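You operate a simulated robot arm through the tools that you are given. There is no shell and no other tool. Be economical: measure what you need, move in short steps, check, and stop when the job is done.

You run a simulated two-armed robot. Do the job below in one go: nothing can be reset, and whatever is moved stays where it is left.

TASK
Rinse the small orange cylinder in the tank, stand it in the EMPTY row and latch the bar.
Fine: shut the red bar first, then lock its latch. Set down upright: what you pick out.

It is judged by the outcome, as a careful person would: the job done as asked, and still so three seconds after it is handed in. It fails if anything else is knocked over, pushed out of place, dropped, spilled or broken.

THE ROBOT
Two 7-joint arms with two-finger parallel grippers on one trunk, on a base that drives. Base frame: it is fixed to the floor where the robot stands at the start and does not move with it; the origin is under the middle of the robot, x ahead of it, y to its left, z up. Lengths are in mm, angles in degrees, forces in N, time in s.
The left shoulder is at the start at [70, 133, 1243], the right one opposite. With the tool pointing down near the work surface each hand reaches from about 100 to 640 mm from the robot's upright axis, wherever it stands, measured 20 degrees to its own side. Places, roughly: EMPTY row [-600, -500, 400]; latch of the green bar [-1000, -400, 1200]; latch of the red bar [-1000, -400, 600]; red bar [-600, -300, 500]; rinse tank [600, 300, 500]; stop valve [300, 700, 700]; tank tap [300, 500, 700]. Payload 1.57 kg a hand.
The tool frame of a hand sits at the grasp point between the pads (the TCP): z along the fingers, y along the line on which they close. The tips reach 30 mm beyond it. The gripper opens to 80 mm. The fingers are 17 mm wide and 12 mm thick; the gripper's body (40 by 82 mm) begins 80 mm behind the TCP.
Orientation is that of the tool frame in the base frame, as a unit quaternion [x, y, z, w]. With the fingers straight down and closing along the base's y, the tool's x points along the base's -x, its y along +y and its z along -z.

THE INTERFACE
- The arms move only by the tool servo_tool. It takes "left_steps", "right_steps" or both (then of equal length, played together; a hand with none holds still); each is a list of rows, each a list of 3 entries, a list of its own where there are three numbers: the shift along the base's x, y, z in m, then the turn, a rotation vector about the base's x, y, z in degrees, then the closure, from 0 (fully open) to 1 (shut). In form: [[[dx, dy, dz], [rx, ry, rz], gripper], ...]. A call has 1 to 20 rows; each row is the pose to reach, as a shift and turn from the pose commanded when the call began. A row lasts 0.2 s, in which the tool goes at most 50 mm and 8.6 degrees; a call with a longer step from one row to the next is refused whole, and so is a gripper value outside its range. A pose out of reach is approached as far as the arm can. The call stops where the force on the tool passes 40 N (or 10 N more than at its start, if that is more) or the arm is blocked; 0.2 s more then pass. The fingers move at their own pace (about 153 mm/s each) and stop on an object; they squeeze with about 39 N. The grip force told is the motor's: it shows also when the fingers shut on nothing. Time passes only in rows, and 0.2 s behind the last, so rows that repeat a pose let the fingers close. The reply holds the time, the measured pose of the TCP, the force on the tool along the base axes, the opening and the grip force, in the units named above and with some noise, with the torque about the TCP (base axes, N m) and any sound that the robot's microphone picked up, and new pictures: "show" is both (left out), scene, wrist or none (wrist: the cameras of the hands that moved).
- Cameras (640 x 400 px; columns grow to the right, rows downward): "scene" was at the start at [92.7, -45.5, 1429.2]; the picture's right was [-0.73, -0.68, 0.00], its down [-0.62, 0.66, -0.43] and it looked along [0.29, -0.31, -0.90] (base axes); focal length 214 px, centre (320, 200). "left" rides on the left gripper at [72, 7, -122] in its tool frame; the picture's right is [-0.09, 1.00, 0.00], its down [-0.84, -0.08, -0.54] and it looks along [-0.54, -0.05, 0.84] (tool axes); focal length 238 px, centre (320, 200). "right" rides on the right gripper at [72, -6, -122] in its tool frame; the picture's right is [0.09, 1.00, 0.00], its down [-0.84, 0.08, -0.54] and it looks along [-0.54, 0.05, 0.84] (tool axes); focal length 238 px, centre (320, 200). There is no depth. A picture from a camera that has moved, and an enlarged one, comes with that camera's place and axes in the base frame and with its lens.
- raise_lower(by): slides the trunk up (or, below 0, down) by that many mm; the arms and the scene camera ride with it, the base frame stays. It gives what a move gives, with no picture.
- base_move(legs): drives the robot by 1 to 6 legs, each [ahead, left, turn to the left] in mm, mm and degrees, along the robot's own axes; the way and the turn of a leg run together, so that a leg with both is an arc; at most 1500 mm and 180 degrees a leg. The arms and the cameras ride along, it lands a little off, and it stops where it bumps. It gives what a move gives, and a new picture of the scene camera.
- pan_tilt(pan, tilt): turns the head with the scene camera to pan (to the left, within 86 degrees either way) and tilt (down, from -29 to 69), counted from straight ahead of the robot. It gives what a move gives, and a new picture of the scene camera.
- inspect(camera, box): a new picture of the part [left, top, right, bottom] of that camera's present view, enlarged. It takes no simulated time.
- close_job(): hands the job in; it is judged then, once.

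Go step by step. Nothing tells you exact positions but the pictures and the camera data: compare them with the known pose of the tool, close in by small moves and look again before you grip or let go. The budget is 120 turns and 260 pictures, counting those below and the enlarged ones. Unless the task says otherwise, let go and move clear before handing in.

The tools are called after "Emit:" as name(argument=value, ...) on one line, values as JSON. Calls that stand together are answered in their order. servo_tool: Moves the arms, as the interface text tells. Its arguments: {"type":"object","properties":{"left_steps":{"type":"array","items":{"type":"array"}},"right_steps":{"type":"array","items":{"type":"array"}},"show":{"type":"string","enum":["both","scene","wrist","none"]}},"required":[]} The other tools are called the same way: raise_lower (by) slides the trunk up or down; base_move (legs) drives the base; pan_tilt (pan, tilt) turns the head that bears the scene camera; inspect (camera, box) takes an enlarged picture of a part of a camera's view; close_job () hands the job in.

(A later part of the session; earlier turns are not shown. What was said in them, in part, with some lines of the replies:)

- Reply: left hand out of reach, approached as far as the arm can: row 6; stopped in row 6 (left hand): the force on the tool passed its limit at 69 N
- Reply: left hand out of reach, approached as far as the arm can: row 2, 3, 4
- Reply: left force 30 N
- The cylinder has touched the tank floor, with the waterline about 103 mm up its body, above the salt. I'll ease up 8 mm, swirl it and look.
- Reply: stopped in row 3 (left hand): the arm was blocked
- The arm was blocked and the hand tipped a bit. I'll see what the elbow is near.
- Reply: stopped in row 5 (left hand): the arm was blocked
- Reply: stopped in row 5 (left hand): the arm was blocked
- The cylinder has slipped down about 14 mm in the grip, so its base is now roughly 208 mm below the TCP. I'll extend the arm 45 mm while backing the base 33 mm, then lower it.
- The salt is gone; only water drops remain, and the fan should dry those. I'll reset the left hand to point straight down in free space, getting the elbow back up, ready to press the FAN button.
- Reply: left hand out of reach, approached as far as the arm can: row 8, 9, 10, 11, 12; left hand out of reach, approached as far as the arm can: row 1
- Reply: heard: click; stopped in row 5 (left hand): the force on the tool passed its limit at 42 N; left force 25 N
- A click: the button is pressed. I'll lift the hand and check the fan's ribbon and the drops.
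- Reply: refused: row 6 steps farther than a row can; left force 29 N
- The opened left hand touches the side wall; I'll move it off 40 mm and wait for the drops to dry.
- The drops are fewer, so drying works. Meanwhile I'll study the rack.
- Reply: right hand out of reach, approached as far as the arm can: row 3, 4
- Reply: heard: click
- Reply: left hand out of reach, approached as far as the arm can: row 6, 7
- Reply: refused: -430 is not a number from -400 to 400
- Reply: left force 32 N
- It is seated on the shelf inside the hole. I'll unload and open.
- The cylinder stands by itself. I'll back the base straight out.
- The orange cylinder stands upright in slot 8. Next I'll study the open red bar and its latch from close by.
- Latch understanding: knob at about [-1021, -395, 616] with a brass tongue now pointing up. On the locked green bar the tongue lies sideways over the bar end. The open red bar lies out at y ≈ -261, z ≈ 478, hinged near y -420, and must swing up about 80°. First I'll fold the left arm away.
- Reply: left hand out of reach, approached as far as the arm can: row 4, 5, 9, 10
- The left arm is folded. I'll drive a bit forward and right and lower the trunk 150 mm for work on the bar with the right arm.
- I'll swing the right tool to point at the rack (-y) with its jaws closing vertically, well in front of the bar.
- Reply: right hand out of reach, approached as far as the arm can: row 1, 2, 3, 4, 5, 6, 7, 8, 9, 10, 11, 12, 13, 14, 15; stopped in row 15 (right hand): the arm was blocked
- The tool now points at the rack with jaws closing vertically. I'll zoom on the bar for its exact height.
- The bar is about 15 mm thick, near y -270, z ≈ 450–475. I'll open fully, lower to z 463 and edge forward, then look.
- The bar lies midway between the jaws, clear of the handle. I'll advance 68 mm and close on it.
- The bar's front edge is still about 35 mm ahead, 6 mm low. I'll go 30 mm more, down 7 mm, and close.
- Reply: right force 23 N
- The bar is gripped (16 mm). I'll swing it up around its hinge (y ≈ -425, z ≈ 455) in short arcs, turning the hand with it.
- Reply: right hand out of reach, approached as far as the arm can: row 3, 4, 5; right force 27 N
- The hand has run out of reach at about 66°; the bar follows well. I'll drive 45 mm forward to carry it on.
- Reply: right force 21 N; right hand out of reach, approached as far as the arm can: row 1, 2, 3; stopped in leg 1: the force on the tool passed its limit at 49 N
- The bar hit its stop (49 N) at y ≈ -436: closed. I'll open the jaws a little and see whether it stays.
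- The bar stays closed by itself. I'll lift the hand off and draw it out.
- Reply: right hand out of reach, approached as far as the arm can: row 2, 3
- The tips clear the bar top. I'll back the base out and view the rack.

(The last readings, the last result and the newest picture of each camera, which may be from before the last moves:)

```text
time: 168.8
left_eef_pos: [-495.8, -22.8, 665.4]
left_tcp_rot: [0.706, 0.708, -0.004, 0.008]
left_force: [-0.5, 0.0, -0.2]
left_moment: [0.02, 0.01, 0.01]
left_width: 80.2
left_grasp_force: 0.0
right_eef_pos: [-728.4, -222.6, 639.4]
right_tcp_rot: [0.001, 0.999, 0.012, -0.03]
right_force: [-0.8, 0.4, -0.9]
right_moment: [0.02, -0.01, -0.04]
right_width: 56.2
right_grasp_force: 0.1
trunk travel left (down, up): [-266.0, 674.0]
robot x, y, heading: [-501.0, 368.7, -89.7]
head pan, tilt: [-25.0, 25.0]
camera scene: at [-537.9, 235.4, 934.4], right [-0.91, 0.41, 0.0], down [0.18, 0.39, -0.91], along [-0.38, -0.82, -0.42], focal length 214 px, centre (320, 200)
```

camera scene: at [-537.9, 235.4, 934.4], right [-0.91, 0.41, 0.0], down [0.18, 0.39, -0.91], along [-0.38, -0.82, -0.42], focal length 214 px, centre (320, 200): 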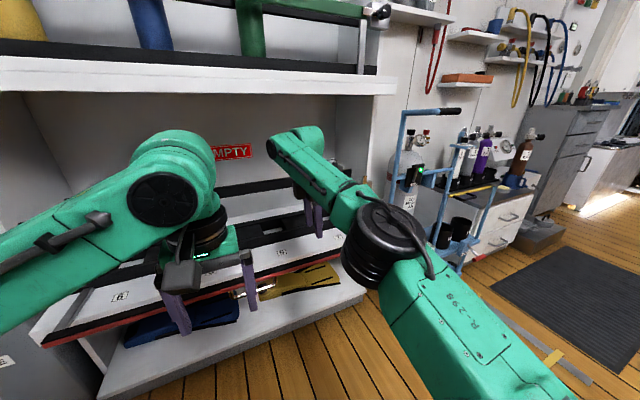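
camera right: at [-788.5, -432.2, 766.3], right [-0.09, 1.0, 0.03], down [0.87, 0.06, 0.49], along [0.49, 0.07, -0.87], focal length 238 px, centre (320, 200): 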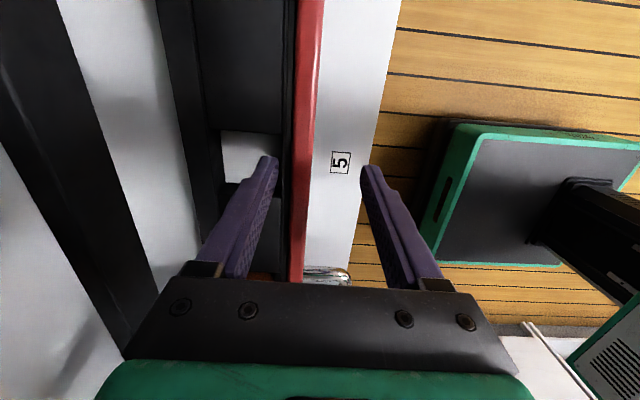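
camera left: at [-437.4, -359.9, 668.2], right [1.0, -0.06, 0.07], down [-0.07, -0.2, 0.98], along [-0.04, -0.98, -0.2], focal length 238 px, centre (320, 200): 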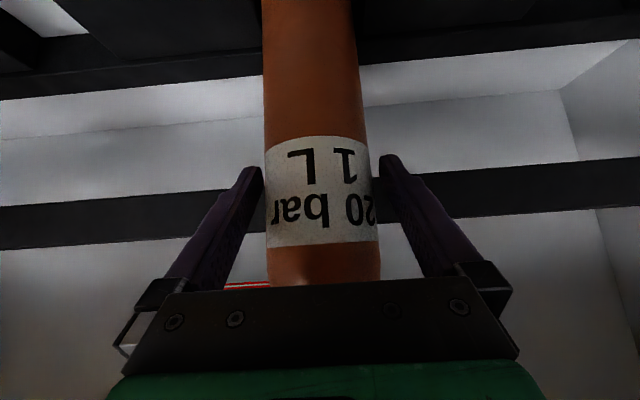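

The bar has dropped open again: the rear finger hooked its top as I backed out. I'll repeat with a shallower grip and a higher withdrawal. First I'll turn the right tool level again in free space.

Emit:
servo_tool(right_steps=[[[0, 0.016, 0.0], [-8, 0, 0], 0], [[0, 0.032, -0.005], [-16, 0, 0], 0], [[0, 0.048, -0.015], [-24, 0, 0], 0], [[0, 0.064, -0.03], [-32, 0, 0], 0], [[0, 0.08, -0.05], [-40, 0, 0], 0], [[0, 0.096, -0.07], [-48, 0, 0], 0], [[0, 0.112, -0.09], [-56, 0, 0], 0], [[0, 0.128, -0.11], [-64, 0, 0], 0], [[0, 0.144, -0.13], [-72, 0, 0], 0], [[0, 0.16, -0.15], [-80, 0, 0], 0], [[0, 0.16, -0.17], [-82, 0, 0], 0]], show="none")

Emit:
base_move(legs=[[150, 0, 0]])

Emit:
inspect(camera="right", box=[0, 0, 640, 400])

```text
time: 171.2
left_eef_pos: [-494.0, -23.0, 664.2]
left_tcp_rot: [0.706, 0.708, -0.003, 0.008]
left_force: [-0.4, 0.5, -0.4]
left_moment: [0.0, 0.0, -0.03]
left_width: 80.2
left_grasp_force: 0.1
right_eef_pos: [-728.6, -60.9, 470.5]
right_tcp_rot: [0.021, 0.763, -0.646, -0.021]
right_force: [0.5, -0.4, 0.5]
right_moment: [0.01, 0.0, 0.0]
right_width: 80.4
right_grasp_force: 0.0
right hand out of reach, approached as far as the arm can: row 1, 2, 7, 8
trunk travel left (down, up): [-266.0, 674.0]
robot x, y, heading: [-502.4, 372.6, -89.4]
head pan, tilt: [-25.0, 25.0]
```

```text
time: 172.5
left_eef_pos: [-494.3, -169.4, 664.3]
left_tcp_rot: [0.707, 0.708, -0.003, 0.008]
left_force: [-0.4, -0.4, 0.1]
left_moment: [0.0, -0.01, 0.02]
left_width: 79.8
left_grasp_force: 0.1
right_eef_pos: [-728.4, -208.5, 470.7]
right_tcp_rot: [0.022, 0.762, -0.646, -0.023]
right_force: [-0.4, 0.7, -0.4]
right_moment: [-0.01, 0.0, 0.01]
right_width: 79.9
right_grasp_force: 0.0
trunk travel left (down, up): [-266.0, 674.0]
robot x, y, heading: [-499.1, 224.7, -89.7]
head pan, tilt: [-25.0, 25.0]
camera scene: at [-537.2, 88.0, 934.4], right [-0.91, 0.42, 0.0], down [0.18, 0.38, -0.91], along [-0.38, -0.82, -0.42], focal length 214 px, centre (320, 200)
```

scene: 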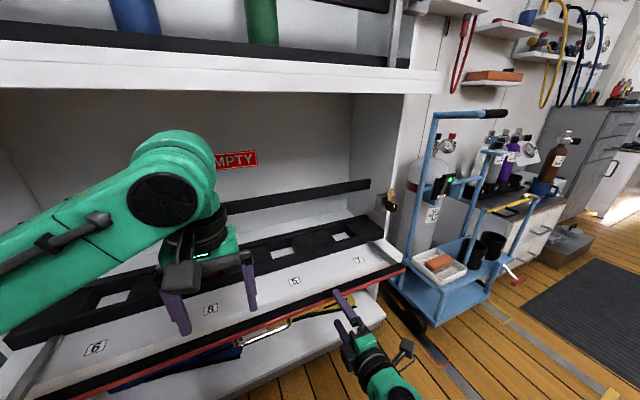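

```text
1.00 times, centred on (320, 200) of right (not enlarged: the box is as wide or as high as the picture)
camera zoom: at [-791.6, -83.4, 497.3], right [-0.09, 0.17, -0.98], down [0.87, 0.49, 0.01], along [0.49, -0.85, -0.19], focal length 238 px, centre (320, 200)
```

zoom: 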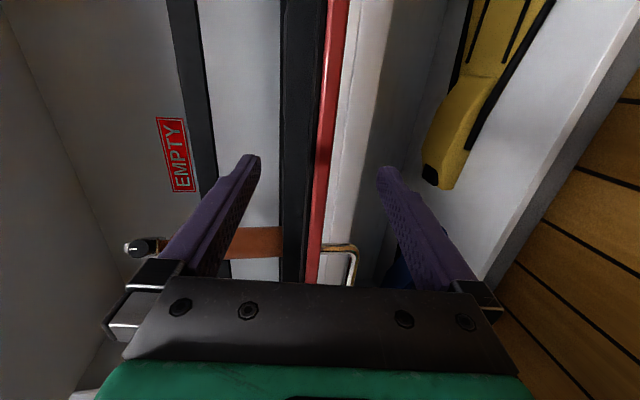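

Emit:
servo_tool(right_steps=[[[0, -0.025, -0.005], [0, 0, 0], 0], [[0, -0.05, -0.01], [0, 0, 0], 0], [[0, -0.073, -0.015], [0, 0, 0], 0], [[0, -0.073, -0.015], [0, 0, 0], 0.5], [[0, -0.073, -0.015], [0, 0, 0], 1], [[0, -0.073, -0.015], [0, 0, 0], 1]], show="wrist")

```text
time: 173.9
left_eef_pos: [-495.8, -169.5, 664.7]
left_tcp_rot: [0.707, 0.707, -0.002, 0.008]
left_force: [-0.7, -0.2, -0.7]
left_moment: [-0.02, 0.0, 0.0]
left_width: 80.0
left_grasp_force: 0.1
right_eef_pos: [-729.2, -280.4, 455.9]
right_tcp_rot: [0.021, 0.762, -0.647, -0.024]
right_force: [0.0, -1.6, -0.6]
right_moment: [-0.85, 0.63, 0.41]
right_width: 17.1
right_grasp_force: 31.8
trunk travel left (down, up): [-266.0, 674.0]
robot x, y, heading: [-502.2, 221.2, -89.7]
head pan, tilt: [-25.0, 25.0]
camera right: at [-792.1, -155.8, 483.7], right [-0.09, 0.17, -0.98], down [0.87, 0.49, 0.0], along [0.49, -0.85, -0.19], focal length 238 px, centre (320, 200)
```

right: 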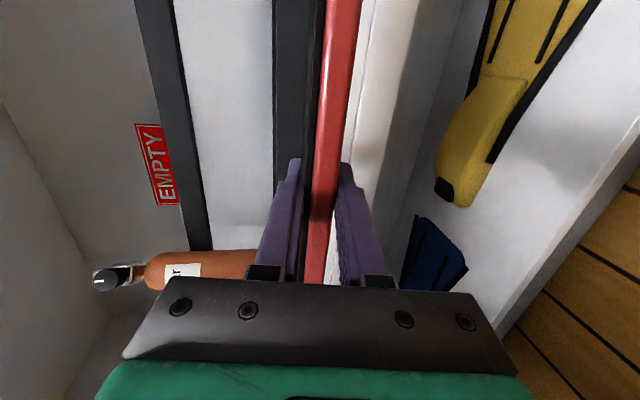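

Emit:
servo_tool(right_steps=[[[0, -0.0015, 0.0212], [8, 0, 0], 1], [[0, -0.0059, 0.0419], [16, 0, 0], 1], [[0, -0.0131, 0.0618], [24, 0, 0], 1], [[0, -0.0231, 0.0805], [32, 0, 0], 1], [[0, -0.0356, 0.0977], [40, 0, 0], 1], [[0, -0.0503, 0.113], [48, 0, 0], 1], [[0, -0.067, 0.126], [56, 0, 0], 1]], show="scene")

```text
time: 175.5
left_eef_pos: [-495.2, -171.6, 663.5]
left_tcp_rot: [0.707, 0.707, -0.002, 0.008]
left_force: [1.3, 0.1, 0.4]
left_moment: [-0.02, 0.02, 0.01]
left_width: 80.2
left_grasp_force: 0.1
right_eef_pos: [-729.6, -349.0, 583.1]
right_tcp_rot: [0.008, 0.977, -0.211, -0.03]
right_force: [0.9, -7.8, -4.4]
right_moment: [-1.09, 0.39, 0.49]
right_width: 18.0
right_grasp_force: 33.0
trunk travel left (down, up): [-266.0, 674.0]
robot x, y, heading: [-500.9, 221.8, -89.7]
head pan, tilt: [-25.0, 25.0]
camera scene: at [-537.4, 87.2, 934.2], right [-0.91, 0.42, 0.0], down [0.18, 0.39, -0.91], along [-0.38, -0.82, -0.42], focal length 214 px, centre (320, 200)
```

scene: 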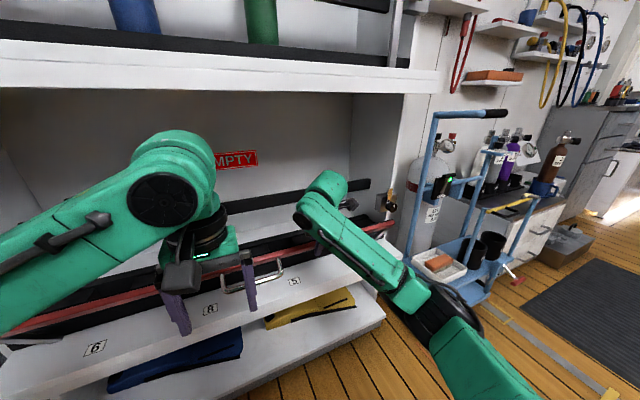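

Emit:
servo_tool(right_steps=[[[0, -0.0184, 0.0106], [8, 0, 0], 1], [[0, -0.028, 0.015], [12, 0, 0], 1], [[0, -0.038, 0.0186], [16, 0, 0], 1]], show="none")

Emit:
base_move(legs=[[35, 0, 0]])

```text
time: 176.3
left_eef_pos: [-494.0, -172.0, 664.2]
left_tcp_rot: [0.707, 0.707, -0.002, 0.008]
left_force: [0.0, 0.3, 1.2]
left_moment: [0.0, 0.02, 0.0]
left_width: 80.1
left_grasp_force: 0.0
right_eef_pos: [-728.8, -385.2, 600.0]
right_tcp_rot: [0.003, 0.997, -0.073, -0.031]
right_force: [1.0, -8.0, -5.4]
right_moment: [-1.07, 0.58, 0.49]
right_width: 18.3
right_grasp_force: 33.3
trunk travel left (down, up): [-266.0, 674.0]
robot x, y, heading: [-501.9, 224.0, -89.6]
head pan, tilt: [-25.0, 25.0]
```

```text
time: 177.2
left_eef_pos: [-493.9, -201.7, 666.4]
left_tcp_rot: [0.707, 0.707, -0.006, 0.009]
left_force: [0.8, 0.3, 0.1]
left_moment: [0.0, -0.02, 0.02]
left_width: 80.0
left_grasp_force: 0.0
right_eef_pos: [-729.2, -416.9, 605.7]
right_tcp_rot: [0.004, 0.996, -0.077, -0.033]
right_force: [-2.8, 8.5, 23.8]
right_moment: [0.93, 0.34, 0.41]
right_width: 14.7
right_grasp_force: 30.8
trunk travel left (down, up): [-266.0, 674.0]
robot x, y, heading: [-498.7, 187.5, -89.7]
head pan, tilt: [-25.0, 25.0]
camera scene: at [-535.9, 57.6, 935.4], right [-0.91, 0.42, 0.0], down [0.17, 0.38, -0.91], along [-0.38, -0.83, -0.42], focal length 214 px, centre (320, 200)
```

scene: 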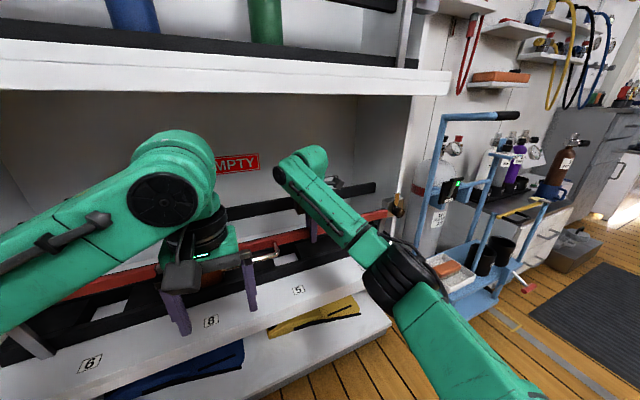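

Emit:
servo_tool(right_steps=[[[0, -0.006, 0.001], [4, 0, 0], 1], [[0, -0.01, 0.001], [8, 0, 0], 1]], show="none")

Emit:
base_move(legs=[[25, 0, 0]])

```text
time: 177.8
left_eef_pos: [-493.3, -202.6, 665.3]
left_tcp_rot: [0.707, 0.707, -0.004, 0.009]
left_force: [-0.6, 1.0, 0.0]
left_moment: [-0.01, -0.02, -0.01]
left_width: 79.8
left_grasp_force: 0.1
right_eef_pos: [-729.0, -424.4, 606.6]
right_tcp_rot: [0.002, 0.999, -0.043, -0.033]
right_force: [-0.6, 4.2, 13.6]
right_moment: [0.59, 0.03, 0.43]
right_width: 13.9
right_grasp_force: 30.1
right hand out of reach, approached as far as the arm can: row 2
trunk travel left (down, up): [-266.0, 674.0]
robot x, y, heading: [-500.5, 186.2, -89.4]
head pan, tilt: [-25.0, 25.0]
```

```text
time: 178.6
left_eef_pos: [-494.2, -219.3, 664.8]
left_tcp_rot: [0.708, 0.706, -0.004, 0.009]
left_force: [0.0, 0.9, -0.4]
left_moment: [0.02, -0.05, 0.02]
left_width: 79.9
left_grasp_force: 0.0
right_eef_pos: [-728.4, -436.4, 605.1]
right_tcp_rot: [0.001, 0.999, -0.031, -0.034]
right_force: [1.3, 7.2, 7.4]
right_moment: [1.05, 0.02, 0.54]
right_width: 15.2
right_grasp_force: 31.6
trunk travel left (down, up): [-266.0, 674.0]
robot x, y, heading: [-500.4, 169.0, -89.8]
head pan, tilt: [-25.0, 25.0]
stopped in leg 1: the force on the tool passed its limit at 66 N (the readings are from after the stop); the commanded pose is now the measured one
camera scene: at [-536.3, 38.8, 934.7], right [-0.91, 0.42, 0.0], down [0.18, 0.38, -0.91], along [-0.38, -0.82, -0.42], focal length 214 px, centre (320, 200)
```

scene: 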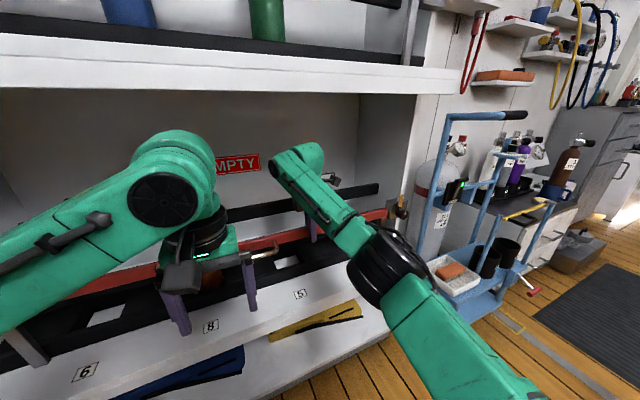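

Closed against the stop again. I'll open the jaws, then lift straight up with the trunk, checking before withdrawing.

Emit:
servo_tool(right_steps=[[[0, 0, 0], [0, 0, 0], 0.7], [[0, 0, 0], [0, 0, 0], 0.4], [[0, 0, 0], [0, 0, 0], 0.4], [[0, 0, 0], [0, 0, 0], 0.4]], show="none")

Emit:
raise_lower(by=60)

Emit:
inspect(camera="right", box=[0, 0, 640, 400])

Emit:
inspect(camera="scene", box=[160, 80, 480, 300])

```text
time: 179.6
left_eef_pos: [-494.5, -221.0, 664.4]
left_tcp_rot: [0.707, 0.707, -0.003, 0.008]
left_force: [-0.1, 0.4, 0.5]
left_moment: [-0.01, 0.0, 0.02]
left_width: 79.9
left_grasp_force: 0.1
right_eef_pos: [-728.9, -436.6, 603.5]
right_tcp_rot: [0.003, 0.999, -0.031, -0.034]
right_force: [0.5, -0.2, 0.4]
right_moment: [0.01, 0.01, 0.01]
right_width: 47.7
right_grasp_force: 0.1
trunk travel left (down, up): [-266.0, 674.0]
robot x, y, heading: [-499.5, 165.6, -89.6]
head pan, tilt: [-25.0, 25.0]
```

```text
time: 180.6
left_eef_pos: [-494.6, -221.5, 724.4]
left_tcp_rot: [0.707, 0.707, -0.002, 0.008]
left_force: [0.7, 0.0, -0.4]
left_moment: [0.01, -0.02, 0.01]
left_width: 80.1
left_grasp_force: 0.1
right_eef_pos: [-728.9, -436.7, 663.5]
right_tcp_rot: [0.002, 0.999, -0.03, -0.033]
right_force: [-0.4, -0.3, 0.6]
right_moment: [-0.01, 0.02, 0.0]
right_width: 48.2
right_grasp_force: 0.2
trunk travel left (down, up): [-326.0, 614.0]
robot x, y, heading: [-499.9, 172.7, -89.8]
head pan, tilt: [-25.0, 25.0]
```

```text
1.00 times, centred on (320, 200) of right (not enlarged: the box is as wide or as high as the picture)
camera zoom: at [-791.5, -435.4, 789.8], right [-0.09, 0.99, -0.05], down [0.87, 0.1, 0.48], along [0.48, 0.0, -0.88], focal length 238 px, centre (320, 200)
```

zoom: 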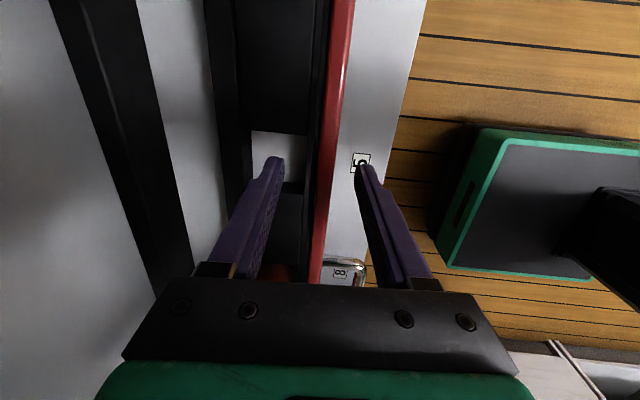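

```text
1.82 times, centred on (320, 190) of scene
camera zoom: at [-537.0, 36.6, 994.4], right [-0.91, 0.42, 0.0], down [0.18, 0.38, -0.91], along [-0.38, -0.82, -0.42], focal length 390 px, centre (320, 218)
```

zoom: 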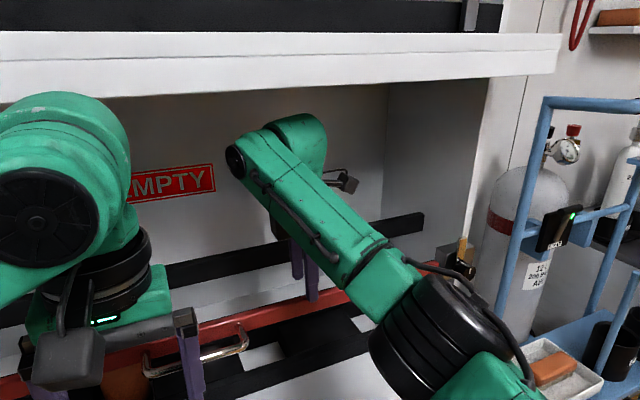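

The bar stands and the tips are about 20 mm above it. I'll lift another 15 mm and back out.

Emit:
raise_lower(by=15)

Emit:
base_move(legs=[[-180, 0, 0]])

```text
time: 181.3
left_eef_pos: [-494.5, -221.7, 740.0]
left_tcp_rot: [0.707, 0.707, -0.004, 0.008]
left_force: [-0.3, 0.3, -0.5]
left_moment: [0.01, 0.02, -0.01]
left_width: 80.1
left_grasp_force: 0.0
right_eef_pos: [-729.0, -437.9, 679.2]
right_tcp_rot: [0.002, 0.999, -0.031, -0.034]
right_force: [0.1, 0.0, -0.5]
right_moment: [-0.02, 0.02, 0.02]
right_width: 48.0
right_grasp_force: 0.1
trunk travel left (down, up): [-341.0, 599.0]
robot x, y, heading: [-497.0, 173.9, -89.6]
head pan, tilt: [-25.0, 25.0]
```

```text
time: 182.8
left_eef_pos: [-494.0, -42.8, 740.1]
left_tcp_rot: [0.708, 0.706, -0.003, 0.009]
left_force: [0.0, -0.6, 0.5]
left_moment: [-0.03, -0.02, -0.01]
left_width: 79.8
left_grasp_force: 0.0
right_eef_pos: [-729.8, -259.1, 678.8]
right_tcp_rot: [0.002, 0.999, -0.031, -0.033]
right_force: [0.3, 0.6, -1.0]
right_moment: [-0.01, -0.01, -0.03]
right_width: 48.0
right_grasp_force: 0.1
trunk travel left (down, up): [-341.0, 599.0]
robot x, y, heading: [-497.4, 349.9, -90.0]
head pan, tilt: [-25.0, 25.0]
camera scene: at [-537.9, 215.7, 1009.6], right [-0.91, 0.42, 0.0], down [0.18, 0.38, -0.91], along [-0.38, -0.82, -0.42], focal length 214 px, centre (320, 200)
```

scene: 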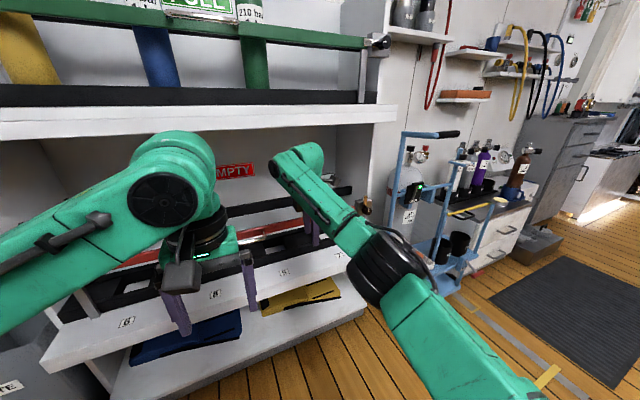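

The red bar stays closed. Next is the latch: I'll level the right tool again, then drive right to bring it in front of the latch.

Emit:
servo_tool(right_steps=[[[0, 0.016, 0.0], [-8, 0, 0], 1], [[0, 0.032, 0], [-16, 0, 0], 1], [[0, 0.048, 0], [-24, 0, 0], 1], [[0, 0.064, -0.005], [-32, 0, 0], 1], [[0, 0.08, -0.01], [-40, 0, 0], 1], [[0, 0.096, -0.015], [-48, 0, 0], 1], [[0, 0.112, -0.02], [-56, 0, 0], 1], [[0, 0.128, -0.025], [-64, 0, 0], 1], [[0, 0.144, -0.03], [-72, 0, 0], 1], [[0, 0.16, -0.03], [-80, 0, 0], 1], [[0, 0.16, -0.03], [-85, 0, 0], 1]], show="none")

Emit:
base_move(legs=[[0, -290, 0]])

Emit:
inspect(camera="right", box=[0, 0, 640, 400])

```text
time: 185.2
left_eef_pos: [-495.5, -42.9, 740.0]
left_tcp_rot: [0.707, 0.707, -0.003, 0.007]
left_force: [0.0, -0.8, 0.0]
left_moment: [-0.02, 0.01, 0.03]
left_width: 80.1
left_grasp_force: 0.0
right_eef_pos: [-729.6, -98.3, 648.7]
right_tcp_rot: [0.023, 0.716, -0.698, -0.022]
right_force: [-0.4, -0.9, 0.5]
right_moment: [0.01, -0.02, -0.01]
right_width: 0.2
right_grasp_force: 21.6
right hand out of reach, approached as far as the arm can: row 8, 9
trunk travel left (down, up): [-341.0, 599.0]
robot x, y, heading: [-501.9, 350.3, -89.8]
head pan, tilt: [-25.0, 25.0]
```

```text
time: 187.1
left_eef_pos: [-779.9, -43.9, 739.3]
left_tcp_rot: [0.708, 0.706, -0.002, 0.009]
left_force: [0.3, -0.3, -0.2]
left_moment: [0.01, 0.0, 0.0]
left_width: 80.0
left_grasp_force: 0.0
right_eef_pos: [-1014.3, -100.7, 648.9]
right_tcp_rot: [0.025, 0.716, -0.697, -0.023]
right_force: [-0.5, -0.1, 0.0]
right_moment: [0.01, -0.03, -0.02]
right_width: 0.0
right_grasp_force: 21.9
trunk travel left (down, up): [-341.0, 599.0]
robot x, y, heading: [-782.4, 346.2, -89.7]
head pan, tilt: [-25.0, 25.0]
camera scene: at [-822.7, 213.7, 1009.4], right [-0.91, 0.42, 0.0], down [0.18, 0.38, -0.91], along [-0.38, -0.82, -0.42], focal length 214 px, centre (320, 200)
```

scene: 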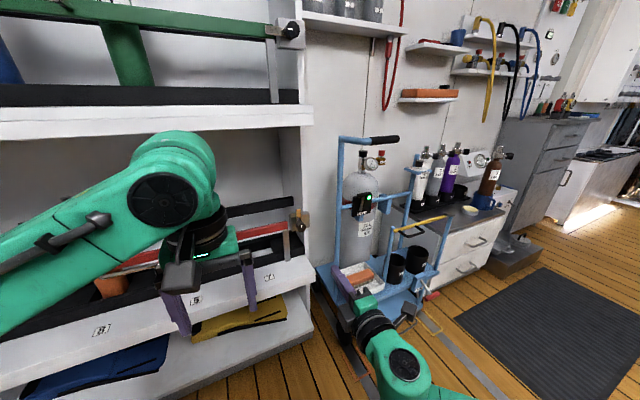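

```text
1.00 times, centred on (320, 200) of right (not enlarged: the box is as wide or as high as the picture)
camera zoom: at [-1077.5, 26.4, 658.9], right [-0.09, 0.03, -1.0], down [0.87, 0.49, -0.06], along [0.48, -0.87, -0.07], focal length 238 px, centre (320, 200)
```

zoom: 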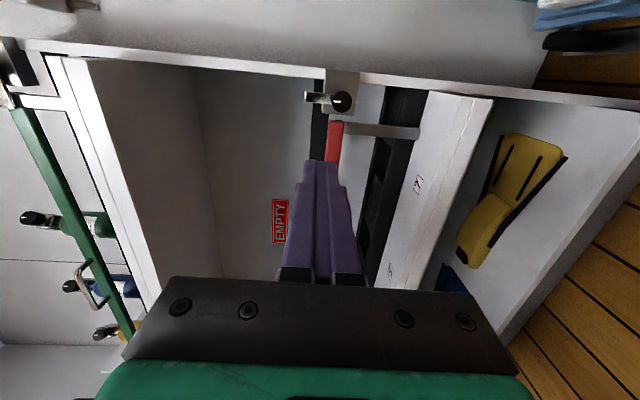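

Emit:
inspect(camera="right", box=[270, 50, 390, 150])

Emit:
inspect(camera="scene", box=[250, 180, 350, 260])

```text
4.00 times, centred on (330, 100) of right
camera zoom: at [-1077.5, 26.4, 658.9], right [-0.09, 0.03, -1.0], down [0.87, 0.49, -0.06], along [0.48, -0.87, -0.07], focal length 953 px, centre (280, 600)
```

zoom: 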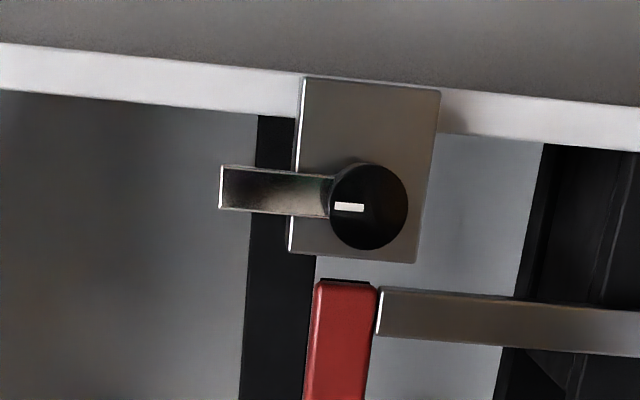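

```text
5.00 times, centred on (300, 220) of scene
camera zoom: at [-822.7, 213.7, 1009.4], right [-0.91, 0.42, 0.0], down [0.18, 0.38, -0.91], along [-0.38, -0.82, -0.42], focal length 1072 px, centre (420, 100)
```

zoom: 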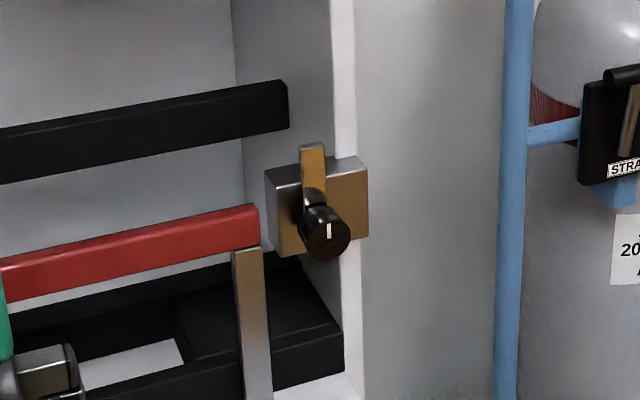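

The knob's face is at [-1033, -394, 605], its tongue 62 mm long and pointing up; the bar end (x ≈ -998, z 607) lies where the tongue will swing. I'll bring the closed right fingers beside the tongue (on its -x side) and drive up to it.

Emit:
servo_tool(right_steps=[[[-0.03, 0, 0.002], [0, 0, 0], 1], [[-0.056, 0, 0.005], [0, 0, 0], 1]], show="none")

Emit:
base_move(legs=[[205, 0, 0]])

Emit:
inspect(camera="right", box=[0, 0, 640, 400])

```text
time: 187.7
left_eef_pos: [-780.1, -43.6, 739.2]
left_tcp_rot: [0.707, 0.707, -0.003, 0.008]
left_force: [0.0, 1.0, -0.1]
left_moment: [0.01, 0.02, 0.02]
left_width: 79.8
left_grasp_force: 0.2
right_eef_pos: [-1072.0, -99.8, 654.6]
right_tcp_rot: [0.024, 0.716, -0.698, -0.023]
right_force: [1.0, -0.1, -0.2]
right_moment: [-0.01, -0.02, 0.04]
right_width: 0.0
right_grasp_force: 20.4
trunk travel left (down, up): [-341.0, 599.0]
robot x, y, heading: [-783.9, 346.3, -90.0]
head pan, tilt: [-25.0, 25.0]
```

```text
time: 189.3
left_eef_pos: [-779.3, -249.0, 738.8]
left_tcp_rot: [0.708, 0.706, -0.002, 0.008]
left_force: [-0.3, -0.4, 0.3]
left_moment: [0.05, 0.03, 0.01]
left_width: 79.9
left_grasp_force: 0.1
right_eef_pos: [-1071.0, -304.4, 654.0]
right_tcp_rot: [0.024, 0.716, -0.697, -0.025]
right_force: [1.1, -0.1, -0.4]
right_moment: [-0.04, -0.03, -0.02]
right_width: 0.2
right_grasp_force: 20.6
trunk travel left (down, up): [-341.0, 599.0]
robot x, y, heading: [-780.6, 143.6, -90.1]
head pan, tilt: [-25.0, 25.0]
camera scene: at [-821.6, 9.8, 1009.3], right [-0.91, 0.42, 0.0], down [0.18, 0.38, -0.91], along [-0.38, -0.82, -0.42], focal length 214 px, centre (320, 200)
```

scene: 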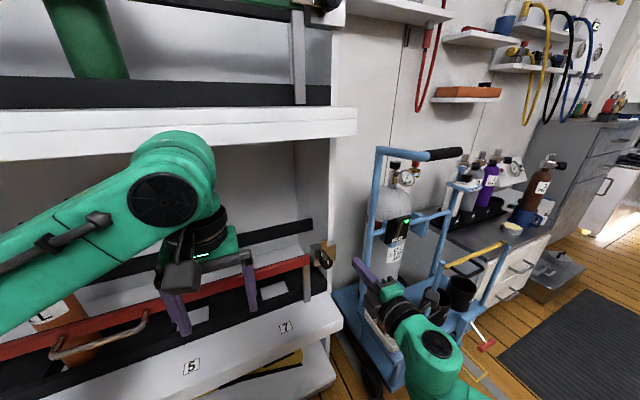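

```text
1.00 times, centred on (320, 200) of right (not enlarged: the box is as wide or as high as the picture)
camera zoom: at [-1133.9, -175.9, 663.8], right [-0.09, 0.03, -1.0], down [0.87, 0.49, -0.06], along [0.48, -0.87, -0.07], focal length 238 px, centre (320, 200)
```

zoom: 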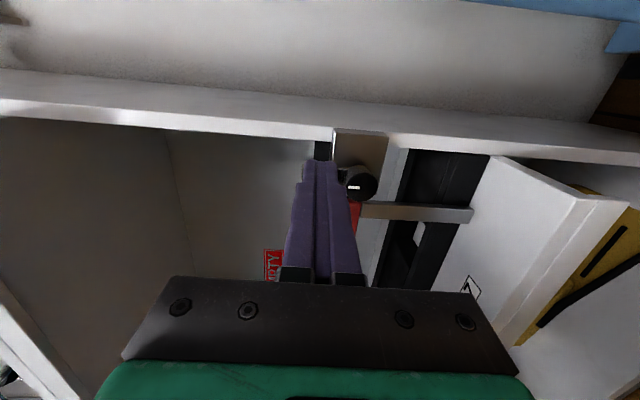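

Emit:
servo_tool(right_steps=[[[0, -0.03, 0.0], [0, 0, 0], 1], [[0, -0.06, 0.0], [0, 0, 0], 1], [[0, -0.086, 0.0], [0, 0, 0], 1], [[0, -0.086, 0.0], [0, 0, 0], 1]], show="both")

Emit:
inspect(camera="scene", box=[280, 210, 400, 300])

Emit:
inspect(camera="right", box=[260, 120, 420, 240])

```text
time: 190.3
left_eef_pos: [-780.0, -249.2, 741.0]
left_tcp_rot: [0.708, 0.706, -0.002, 0.008]
left_force: [-0.8, -0.1, 0.5]
left_moment: [0.02, 0.01, -0.01]
left_width: 80.2
left_grasp_force: 0.1
right_eef_pos: [-1070.0, -389.9, 654.4]
right_tcp_rot: [0.024, 0.716, -0.697, -0.024]
right_force: [0.1, -0.8, 0.6]
right_moment: [0.01, -0.01, 0.02]
right_width: 0.0
right_grasp_force: 21.1
trunk travel left (down, up): [-341.0, 599.0]
robot x, y, heading: [-783.1, 145.7, -89.9]
head pan, tilt: [-25.0, 25.0]
camera scene: at [-821.6, 10.4, 1009.5], right [-0.91, 0.42, 0.0], down [0.18, 0.38, -0.91], along [-0.38, -0.82, -0.42], focal length 214 px, centre (320, 200)
camera right: at [-1133.2, -262.7, 664.2], right [-0.09, 0.03, -1.0], down [0.87, 0.49, -0.06], along [0.48, -0.87, -0.07], focal length 238 px, centre (320, 200)
```

scene: 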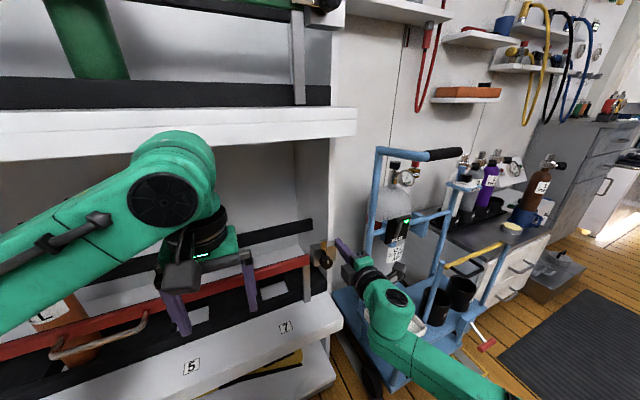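
right: 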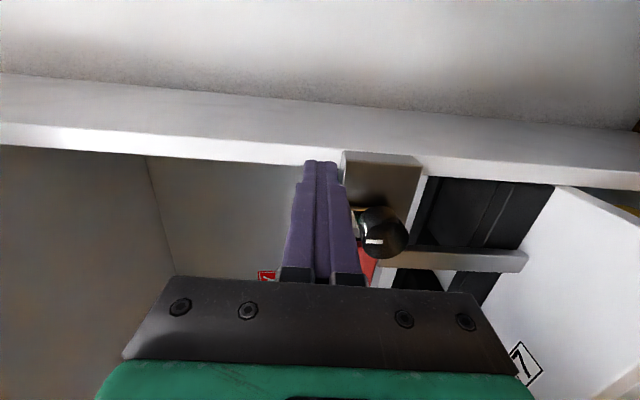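

```text
4.44 times, centred on (340, 255) of scene
camera zoom: at [-821.6, 10.4, 1009.5], right [-0.91, 0.42, 0.0], down [0.18, 0.38, -0.91], along [-0.38, -0.82, -0.42], focal length 953 px, centre (231, -44)
```

zoom: 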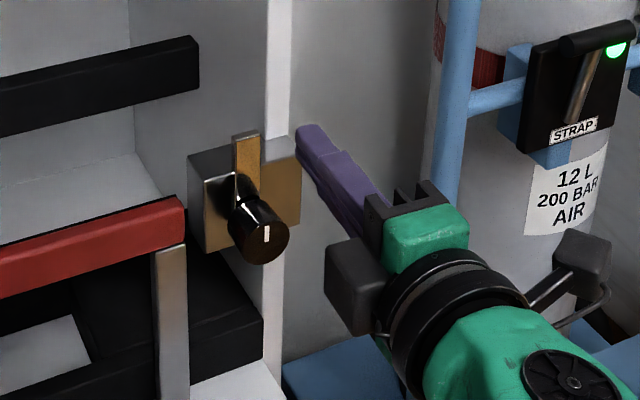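

```text
3.33 times, centred on (340, 180) of right
camera zoom: at [-1133.2, -262.7, 664.2], right [-0.09, 0.03, -1.0], down [0.87, 0.49, -0.06], along [0.48, -0.87, -0.07], focal length 794 px, centre (253, 267)
```

zoom: 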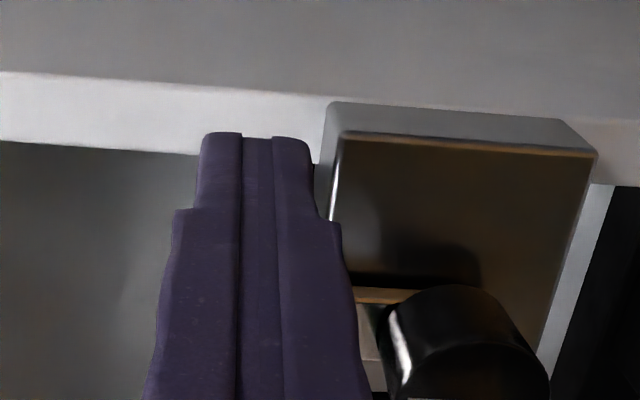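

The fingers are beside the tongue with no contact. I'll sweep them +x and down along the tongue's arc to turn it over the bar.

Emit:
servo_tool(right_steps=[[[0, 0, 0.004], [0, 0, 0], 1], [[0.01, 0, 0.004], [0, 0, 0], 1], [[0.019, 0, 0.004], [0, 0, 0], 1], [[0.027, 0, 0.003], [0, 0, 0], 1], [[0.035, 0, 0.002], [0, 0, 0], 1], [[0.044, 0, 0.0], [0, 0, 0], 1], [[0.053, 0, -0.002], [0, 0, 0], 1], [[0.061, 0, -0.006], [0, 0, 0], 1], [[0.0685, 0, -0.01], [0, 0, 0], 1]], show="wrist")

Emit:
inspect(camera="scene", box=[280, 210, 400, 300])

```text
time: 192.3
left_eef_pos: [-780.5, -247.3, 739.4]
left_tcp_rot: [0.708, 0.706, -0.003, 0.009]
left_force: [-0.3, 0.7, 0.8]
left_moment: [0.01, 0.05, 0.0]
left_width: 80.1
left_grasp_force: 0.0
right_eef_pos: [-1004.4, -388.4, 643.6]
right_tcp_rot: [0.026, 0.717, -0.696, -0.024]
right_force: [-7.0, 11.5, -6.3]
right_moment: [0.26, 0.06, -0.13]
right_width: 0.0
right_grasp_force: 21.7
trunk travel left (down, up): [-341.0, 599.0]
robot x, y, heading: [-785.6, 144.3, -89.8]
head pan, tilt: [-25.0, 25.0]
camera right: at [-1066.4, -261.1, 653.3], right [-0.09, 0.03, -1.0], down [0.87, 0.48, -0.06], along [0.48, -0.88, -0.07], focal length 238 px, centre (320, 200)
```

right: 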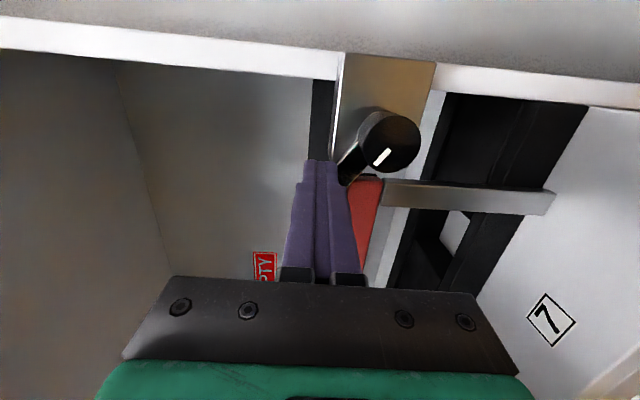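

```text
4.44 times, centred on (340, 255) of scene
camera zoom: at [-823.1, 11.2, 1009.4], right [-0.91, 0.42, 0.0], down [0.18, 0.38, -0.91], along [-0.38, -0.82, -0.42], focal length 953 px, centre (231, -44)
```

zoom: 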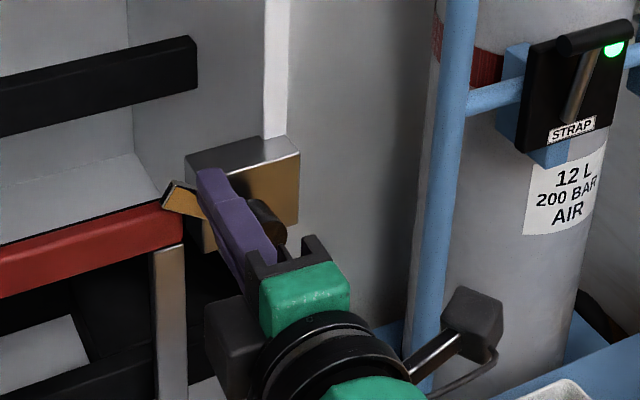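

The tongue is turning, now about 50°. I'll continue down over it.

Emit:
servo_tool(right_steps=[[[0.006, 0, -0.006], [0, 0, 0], 1], [[0.01, 0, -0.012], [0, 0, 0], 1], [[0.013, 0, -0.018], [0, 0, 0], 1], [[0.013, 0, -0.023], [0, 0, 0], 1], [[0.013, 0, -0.027], [0, 0, 0], 1]], show="wrist")

Emit:
inspect(camera="right", box=[280, 60, 460, 200])

```text
time: 193.6
left_eef_pos: [-779.1, -247.8, 739.9]
left_tcp_rot: [0.708, 0.706, -0.004, 0.008]
left_force: [0.4, 0.3, -0.7]
left_moment: [-0.02, 0.0, 0.0]
left_width: 80.4
left_grasp_force: 0.0
right_eef_pos: [-987.9, -388.0, 619.0]
right_tcp_rot: [0.023, 0.715, -0.699, -0.022]
right_force: [4.1, 5.4, 2.5]
right_moment: [-0.04, -0.02, 0.14]
right_width: 0.0
right_grasp_force: 21.1
trunk travel left (down, up): [-341.0, 599.0]
robot x, y, heading: [-786.7, 142.2, -89.6]
head pan, tilt: [-25.0, 25.0]
camera right: at [-1050.5, -261.5, 628.3], right [-0.09, 0.03, -1.0], down [0.87, 0.49, -0.06], along [0.49, -0.87, -0.07], focal length 238 px, centre (320, 200)
```

right: 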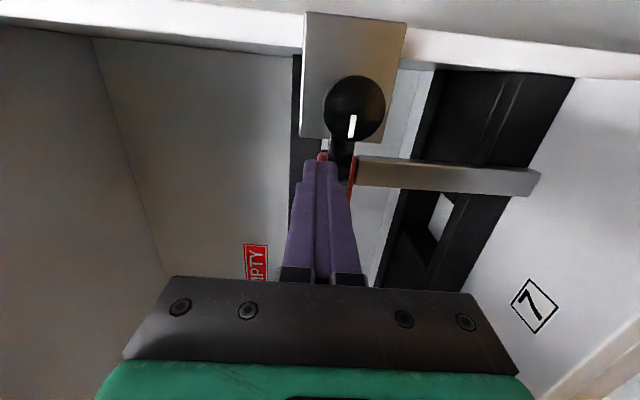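

```text
2.86 times, centred on (370, 130) of right
camera zoom: at [-1050.5, -261.5, 628.3], right [-0.09, 0.03, -1.0], down [0.87, 0.49, -0.06], along [0.49, -0.87, -0.07], focal length 681 px, centre (177, 400)
```

zoom: 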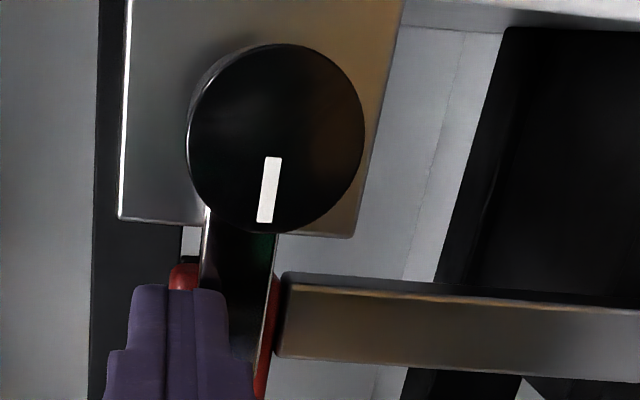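

The mark is nearly horizontal. I'll press a little more to feel the end stop.

Emit:
servo_tool(right_steps=[[[0, 0, -0.004], [0, 0, 0], 1], [[0, 0, -0.008], [0, 0, 0], 1], [[0, 0, -0.012], [0, 0, 0], 1]], show="none")

Emit:
inspect(camera="right", box=[280, 60, 460, 200])

```text
time: 194.3
left_eef_pos: [-778.9, -248.0, 739.5]
left_tcp_rot: [0.708, 0.706, -0.004, 0.008]
left_force: [0.3, 0.6, -0.1]
left_moment: [0.02, -0.01, -0.02]
left_width: 80.0
left_grasp_force: 0.1
right_eef_pos: [-989.5, -388.2, 606.0]
right_tcp_rot: [0.025, 0.716, -0.698, -0.024]
right_force: [0.2, 2.7, 4.0]
right_moment: [-0.13, -0.04, 0.01]
right_width: 0.0
right_grasp_force: 20.8
trunk travel left (down, up): [-341.0, 599.0]
robot x, y, heading: [-781.7, 142.9, -89.5]
head pan, tilt: [-25.0, 25.0]
```

```text
2.86 times, centred on (370, 130) of right
camera zoom: at [-1052.2, -260.7, 616.3], right [-0.09, 0.03, -1.0], down [0.87, 0.48, -0.06], along [0.48, -0.87, -0.07], focal length 681 px, centre (177, 400)
```

zoom: 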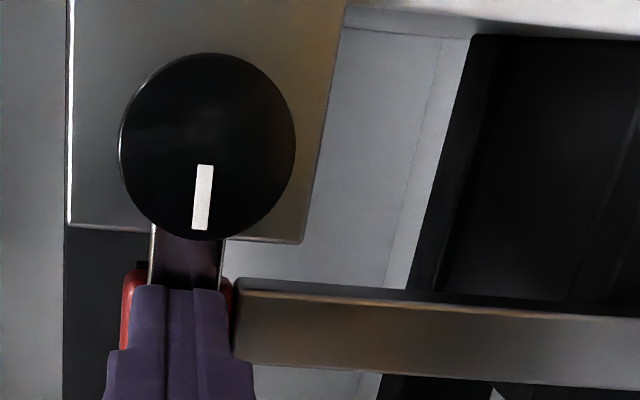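

The tongue now lies across the bar end. I'll withdraw straight back and inspect.

Emit:
base_move(legs=[[-150, 0, 0]])

Emit:
inspect(camera="right", box=[260, 40, 460, 190])

Emit:
inspect(camera="scene", box=[250, 180, 370, 270])

```text
time: 195.7
left_eef_pos: [-779.5, -97.0, 739.2]
left_tcp_rot: [0.708, 0.706, -0.003, 0.007]
left_force: [-0.2, 0.0, 0.3]
left_moment: [-0.01, 0.02, 0.03]
left_width: 80.0
left_grasp_force: 0.1
right_eef_pos: [-989.6, -238.2, 606.8]
right_tcp_rot: [0.024, 0.715, -0.698, -0.023]
right_force: [0.4, 1.0, 0.4]
right_moment: [0.01, -0.05, 0.02]
right_width: 0.2
right_grasp_force: 21.6
trunk travel left (down, up): [-341.0, 599.0]
robot x, y, heading: [-787.9, 291.4, -90.0]
head pan, tilt: [-25.0, 25.0]
camera scene: at [-822.0, 161.3, 1009.6], right [-0.91, 0.42, 0.0], down [0.18, 0.38, -0.91], along [-0.38, -0.82, -0.42], focal length 214 px, centre (320, 200)
```

scene: 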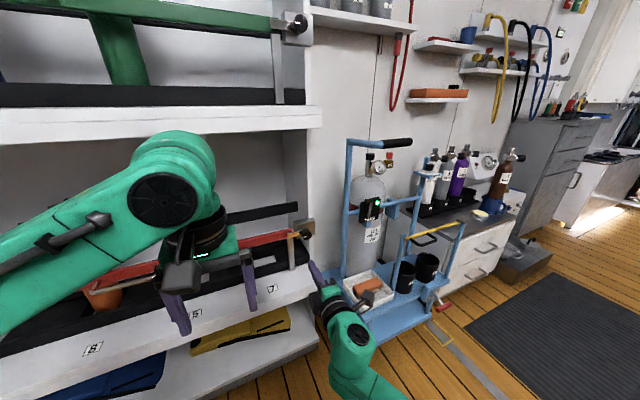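

```text
2.67 times, centred on (360, 115) of right
camera zoom: at [-1052.3, -110.8, 615.9], right [-0.09, 0.03, -1.0], down [0.87, 0.49, -0.06], along [0.48, -0.87, -0.07], focal length 636 px, centre (213, 427)
```

zoom: 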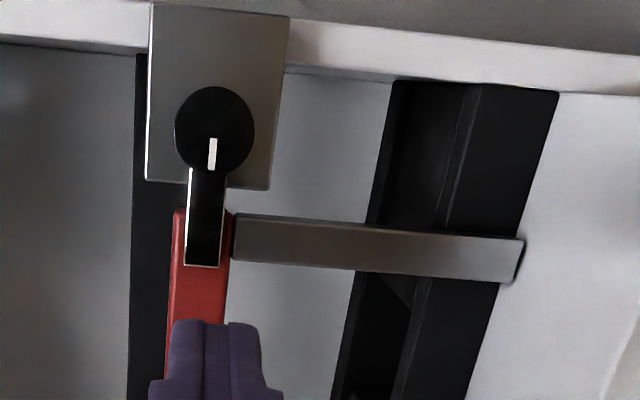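

```text
4.44 times, centred on (310, 225) of scene
camera zoom: at [-822.0, 161.3, 1009.6], right [-0.91, 0.42, 0.0], down [0.18, 0.38, -0.91], along [-0.38, -0.82, -0.42], focal length 953 px, centre (364, 89)
```

zoom: 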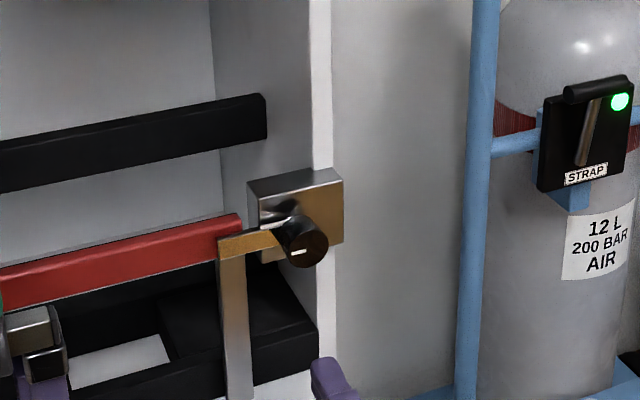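

The tongue lies over the bar end, like on the green bar. I'll back clear and check the whole rack before handing in.

Emit:
base_move(legs=[[-150, 200, 0]])

Emit:
pan_tilt(pan=5, tilt=25)

Emit:
inspect(camera="scene", box=[140, 60, 460, 320])

```text
time: 197.5
left_eef_pos: [-580.1, 50.4, 740.8]
left_tcp_rot: [0.709, 0.706, -0.003, 0.008]
left_force: [-0.4, 0.3, 0.1]
left_moment: [0.02, 0.06, 0.0]
left_width: 80.0
left_grasp_force: 0.1
right_eef_pos: [-790.9, -89.0, 605.9]
right_tcp_rot: [0.024, 0.716, -0.697, -0.024]
right_force: [0.6, 0.1, 0.8]
right_moment: [0.01, 0.04, -0.03]
right_width: 0.0
right_grasp_force: 21.0
trunk travel left (down, up): [-341.0, 599.0]
robot x, y, heading: [-583.4, 441.9, -89.8]
head pan, tilt: [-25.0, 25.0]
camera scene: at [-622.5, 308.8, 1009.5], right [-0.91, 0.42, 0.0], down [0.18, 0.38, -0.91], along [-0.38, -0.82, -0.42], focal length 214 px, centre (320, 200)
```

scene: 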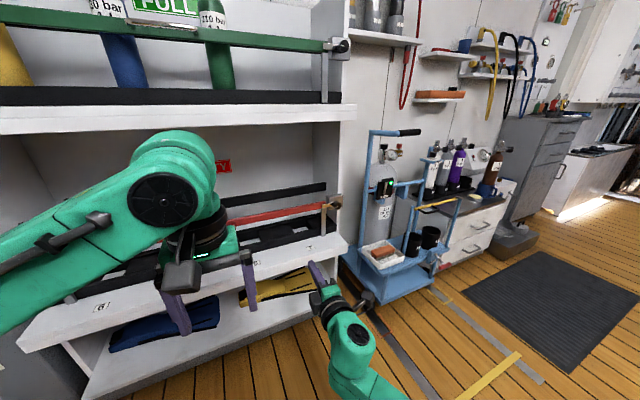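

```text
time: 198.5
left_eef_pos: [-581.5, 50.3, 738.9]
left_tcp_rot: [0.709, 0.706, -0.003, 0.008]
left_force: [0.4, -0.1, -0.1]
left_moment: [-0.01, -0.01, -0.04]
left_width: 79.9
left_grasp_force: 0.1
right_eef_pos: [-791.3, -90.0, 605.9]
right_tcp_rot: [0.024, 0.716, -0.698, -0.024]
right_force: [0.4, 0.6, 0.5]
right_moment: [0.03, -0.03, -0.01]
right_width: 0.0
right_grasp_force: 21.3
trunk travel left (down, up): [-341.0, 599.0]
robot x, y, heading: [-585.6, 443.8, -89.9]
head pan, tilt: [5.0, 25.0]
camera scene: at [-575.9, 300.3, 1009.4], right [-1.0, -0.09, 0.0], down [-0.04, 0.42, -0.91], along [0.08, -0.9, -0.42], focal length 214 px, centre (320, 200)
```

scene: 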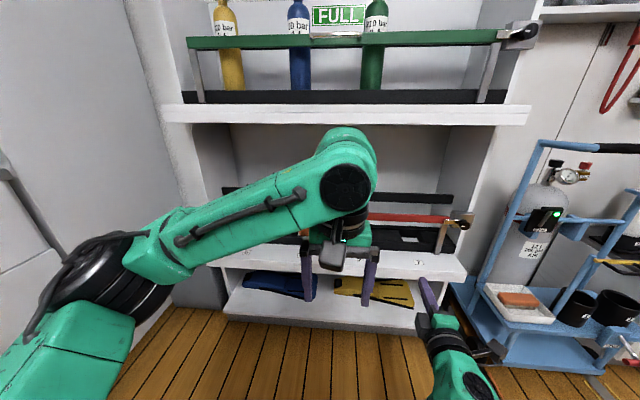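

```text
1.54 times, centred on (300, 190) of scene
camera zoom: at [-575.9, 300.3, 1009.4], right [-1.0, -0.09, 0.0], down [-0.04, 0.42, -0.91], along [0.08, -0.9, -0.42], focal length 330 px, centre (351, 215)
```

zoom: 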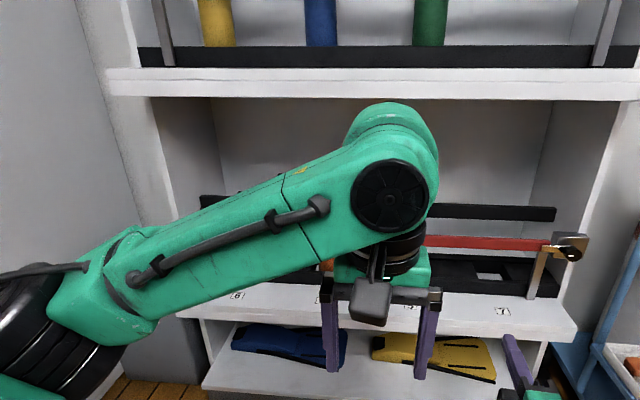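

The left arm hides the cylinder, so I'll use the trunk and the left wrist camera for a final look.

Emit:
raise_lower(by=250)

Emit:
pan_tilt(pan=-5, tilt=40)

Emit:
inspect(camera="left", box=[0, 0, 640, 400])

```text
time: 201.1
left_eef_pos: [-580.6, 49.3, 989.1]
left_tcp_rot: [0.709, 0.705, -0.003, 0.007]
left_force: [-0.6, 0.8, -0.7]
left_moment: [0.0, 0.03, 0.01]
left_width: 80.0
left_grasp_force: 0.0
right_eef_pos: [-791.3, -92.0, 855.2]
right_tcp_rot: [0.025, 0.716, -0.697, -0.024]
right_force: [0.1, 0.6, -0.8]
right_moment: [-0.01, 0.0, 0.01]
right_width: 0.0
right_grasp_force: 21.5
trunk travel left (down, up): [-591.0, 349.0]
robot x, y, heading: [-583.7, 443.6, -89.9]
head pan, tilt: [5.0, 25.0]
```

```text
time: 201.8
left_eef_pos: [-581.6, 50.7, 990.4]
left_tcp_rot: [0.709, 0.706, -0.003, 0.008]
left_force: [-0.7, 0.1, 0.0]
left_moment: [0.03, 0.0, 0.01]
left_width: 79.8
left_grasp_force: 0.1
right_eef_pos: [-791.2, -91.0, 855.3]
right_tcp_rot: [0.024, 0.716, -0.697, -0.023]
right_force: [0.4, -0.1, 0.0]
right_moment: [0.01, -0.01, 0.01]
right_width: 0.0
right_grasp_force: 21.2
trunk travel left (down, up): [-591.0, 349.0]
robot x, y, heading: [-584.3, 442.1, -89.8]
head pan, tilt: [-5.0, 40.0]
camera scene: at [-591.3, 307.3, 1236.2], right [-1.0, 0.08, 0.0], down [0.05, 0.64, -0.77], along [-0.06, -0.76, -0.64], focal length 214 px, centre (320, 200)
```

scene: 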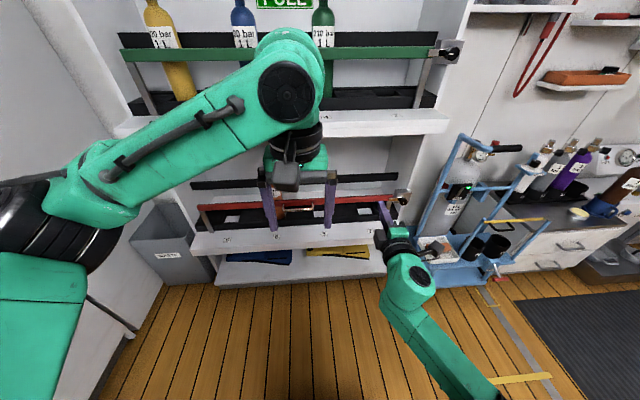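

```text
1.00 times, centred on (320, 200) of left (not enlarged: the box is as wide or as high as the picture)
camera zoom: at [-575.9, 124.0, 1110.7], right [1.0, -0.1, 0.01], down [-0.08, -0.83, 0.55], along [-0.05, -0.55, -0.83], focal length 238 px, centre (320, 200)
```

zoom: 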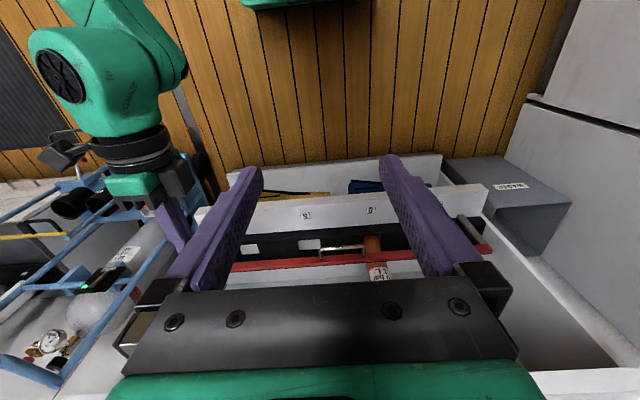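

The orange cylinder stands upright in slot 8 behind the closed red bar, and the latch tongue is over the bar end. Both hands are empty and clear, so I'm handing in.

Emit:
close_job()

```text
The job is handed in.
```

The small orange cylinder is rinsed, fan-dried and standing upright in slot 8 of the EMPTY row, with the red bar shut and its latch turned over the bar end.

- **Drying:** The notice above the tank says to dry before storing. I stood the cylinder on the blue rack with the fan on, then switched the fan off again.
- **Red bar:** It dropped open once when a finger caught it as I backed out. I closed it again and it held before I latched it.
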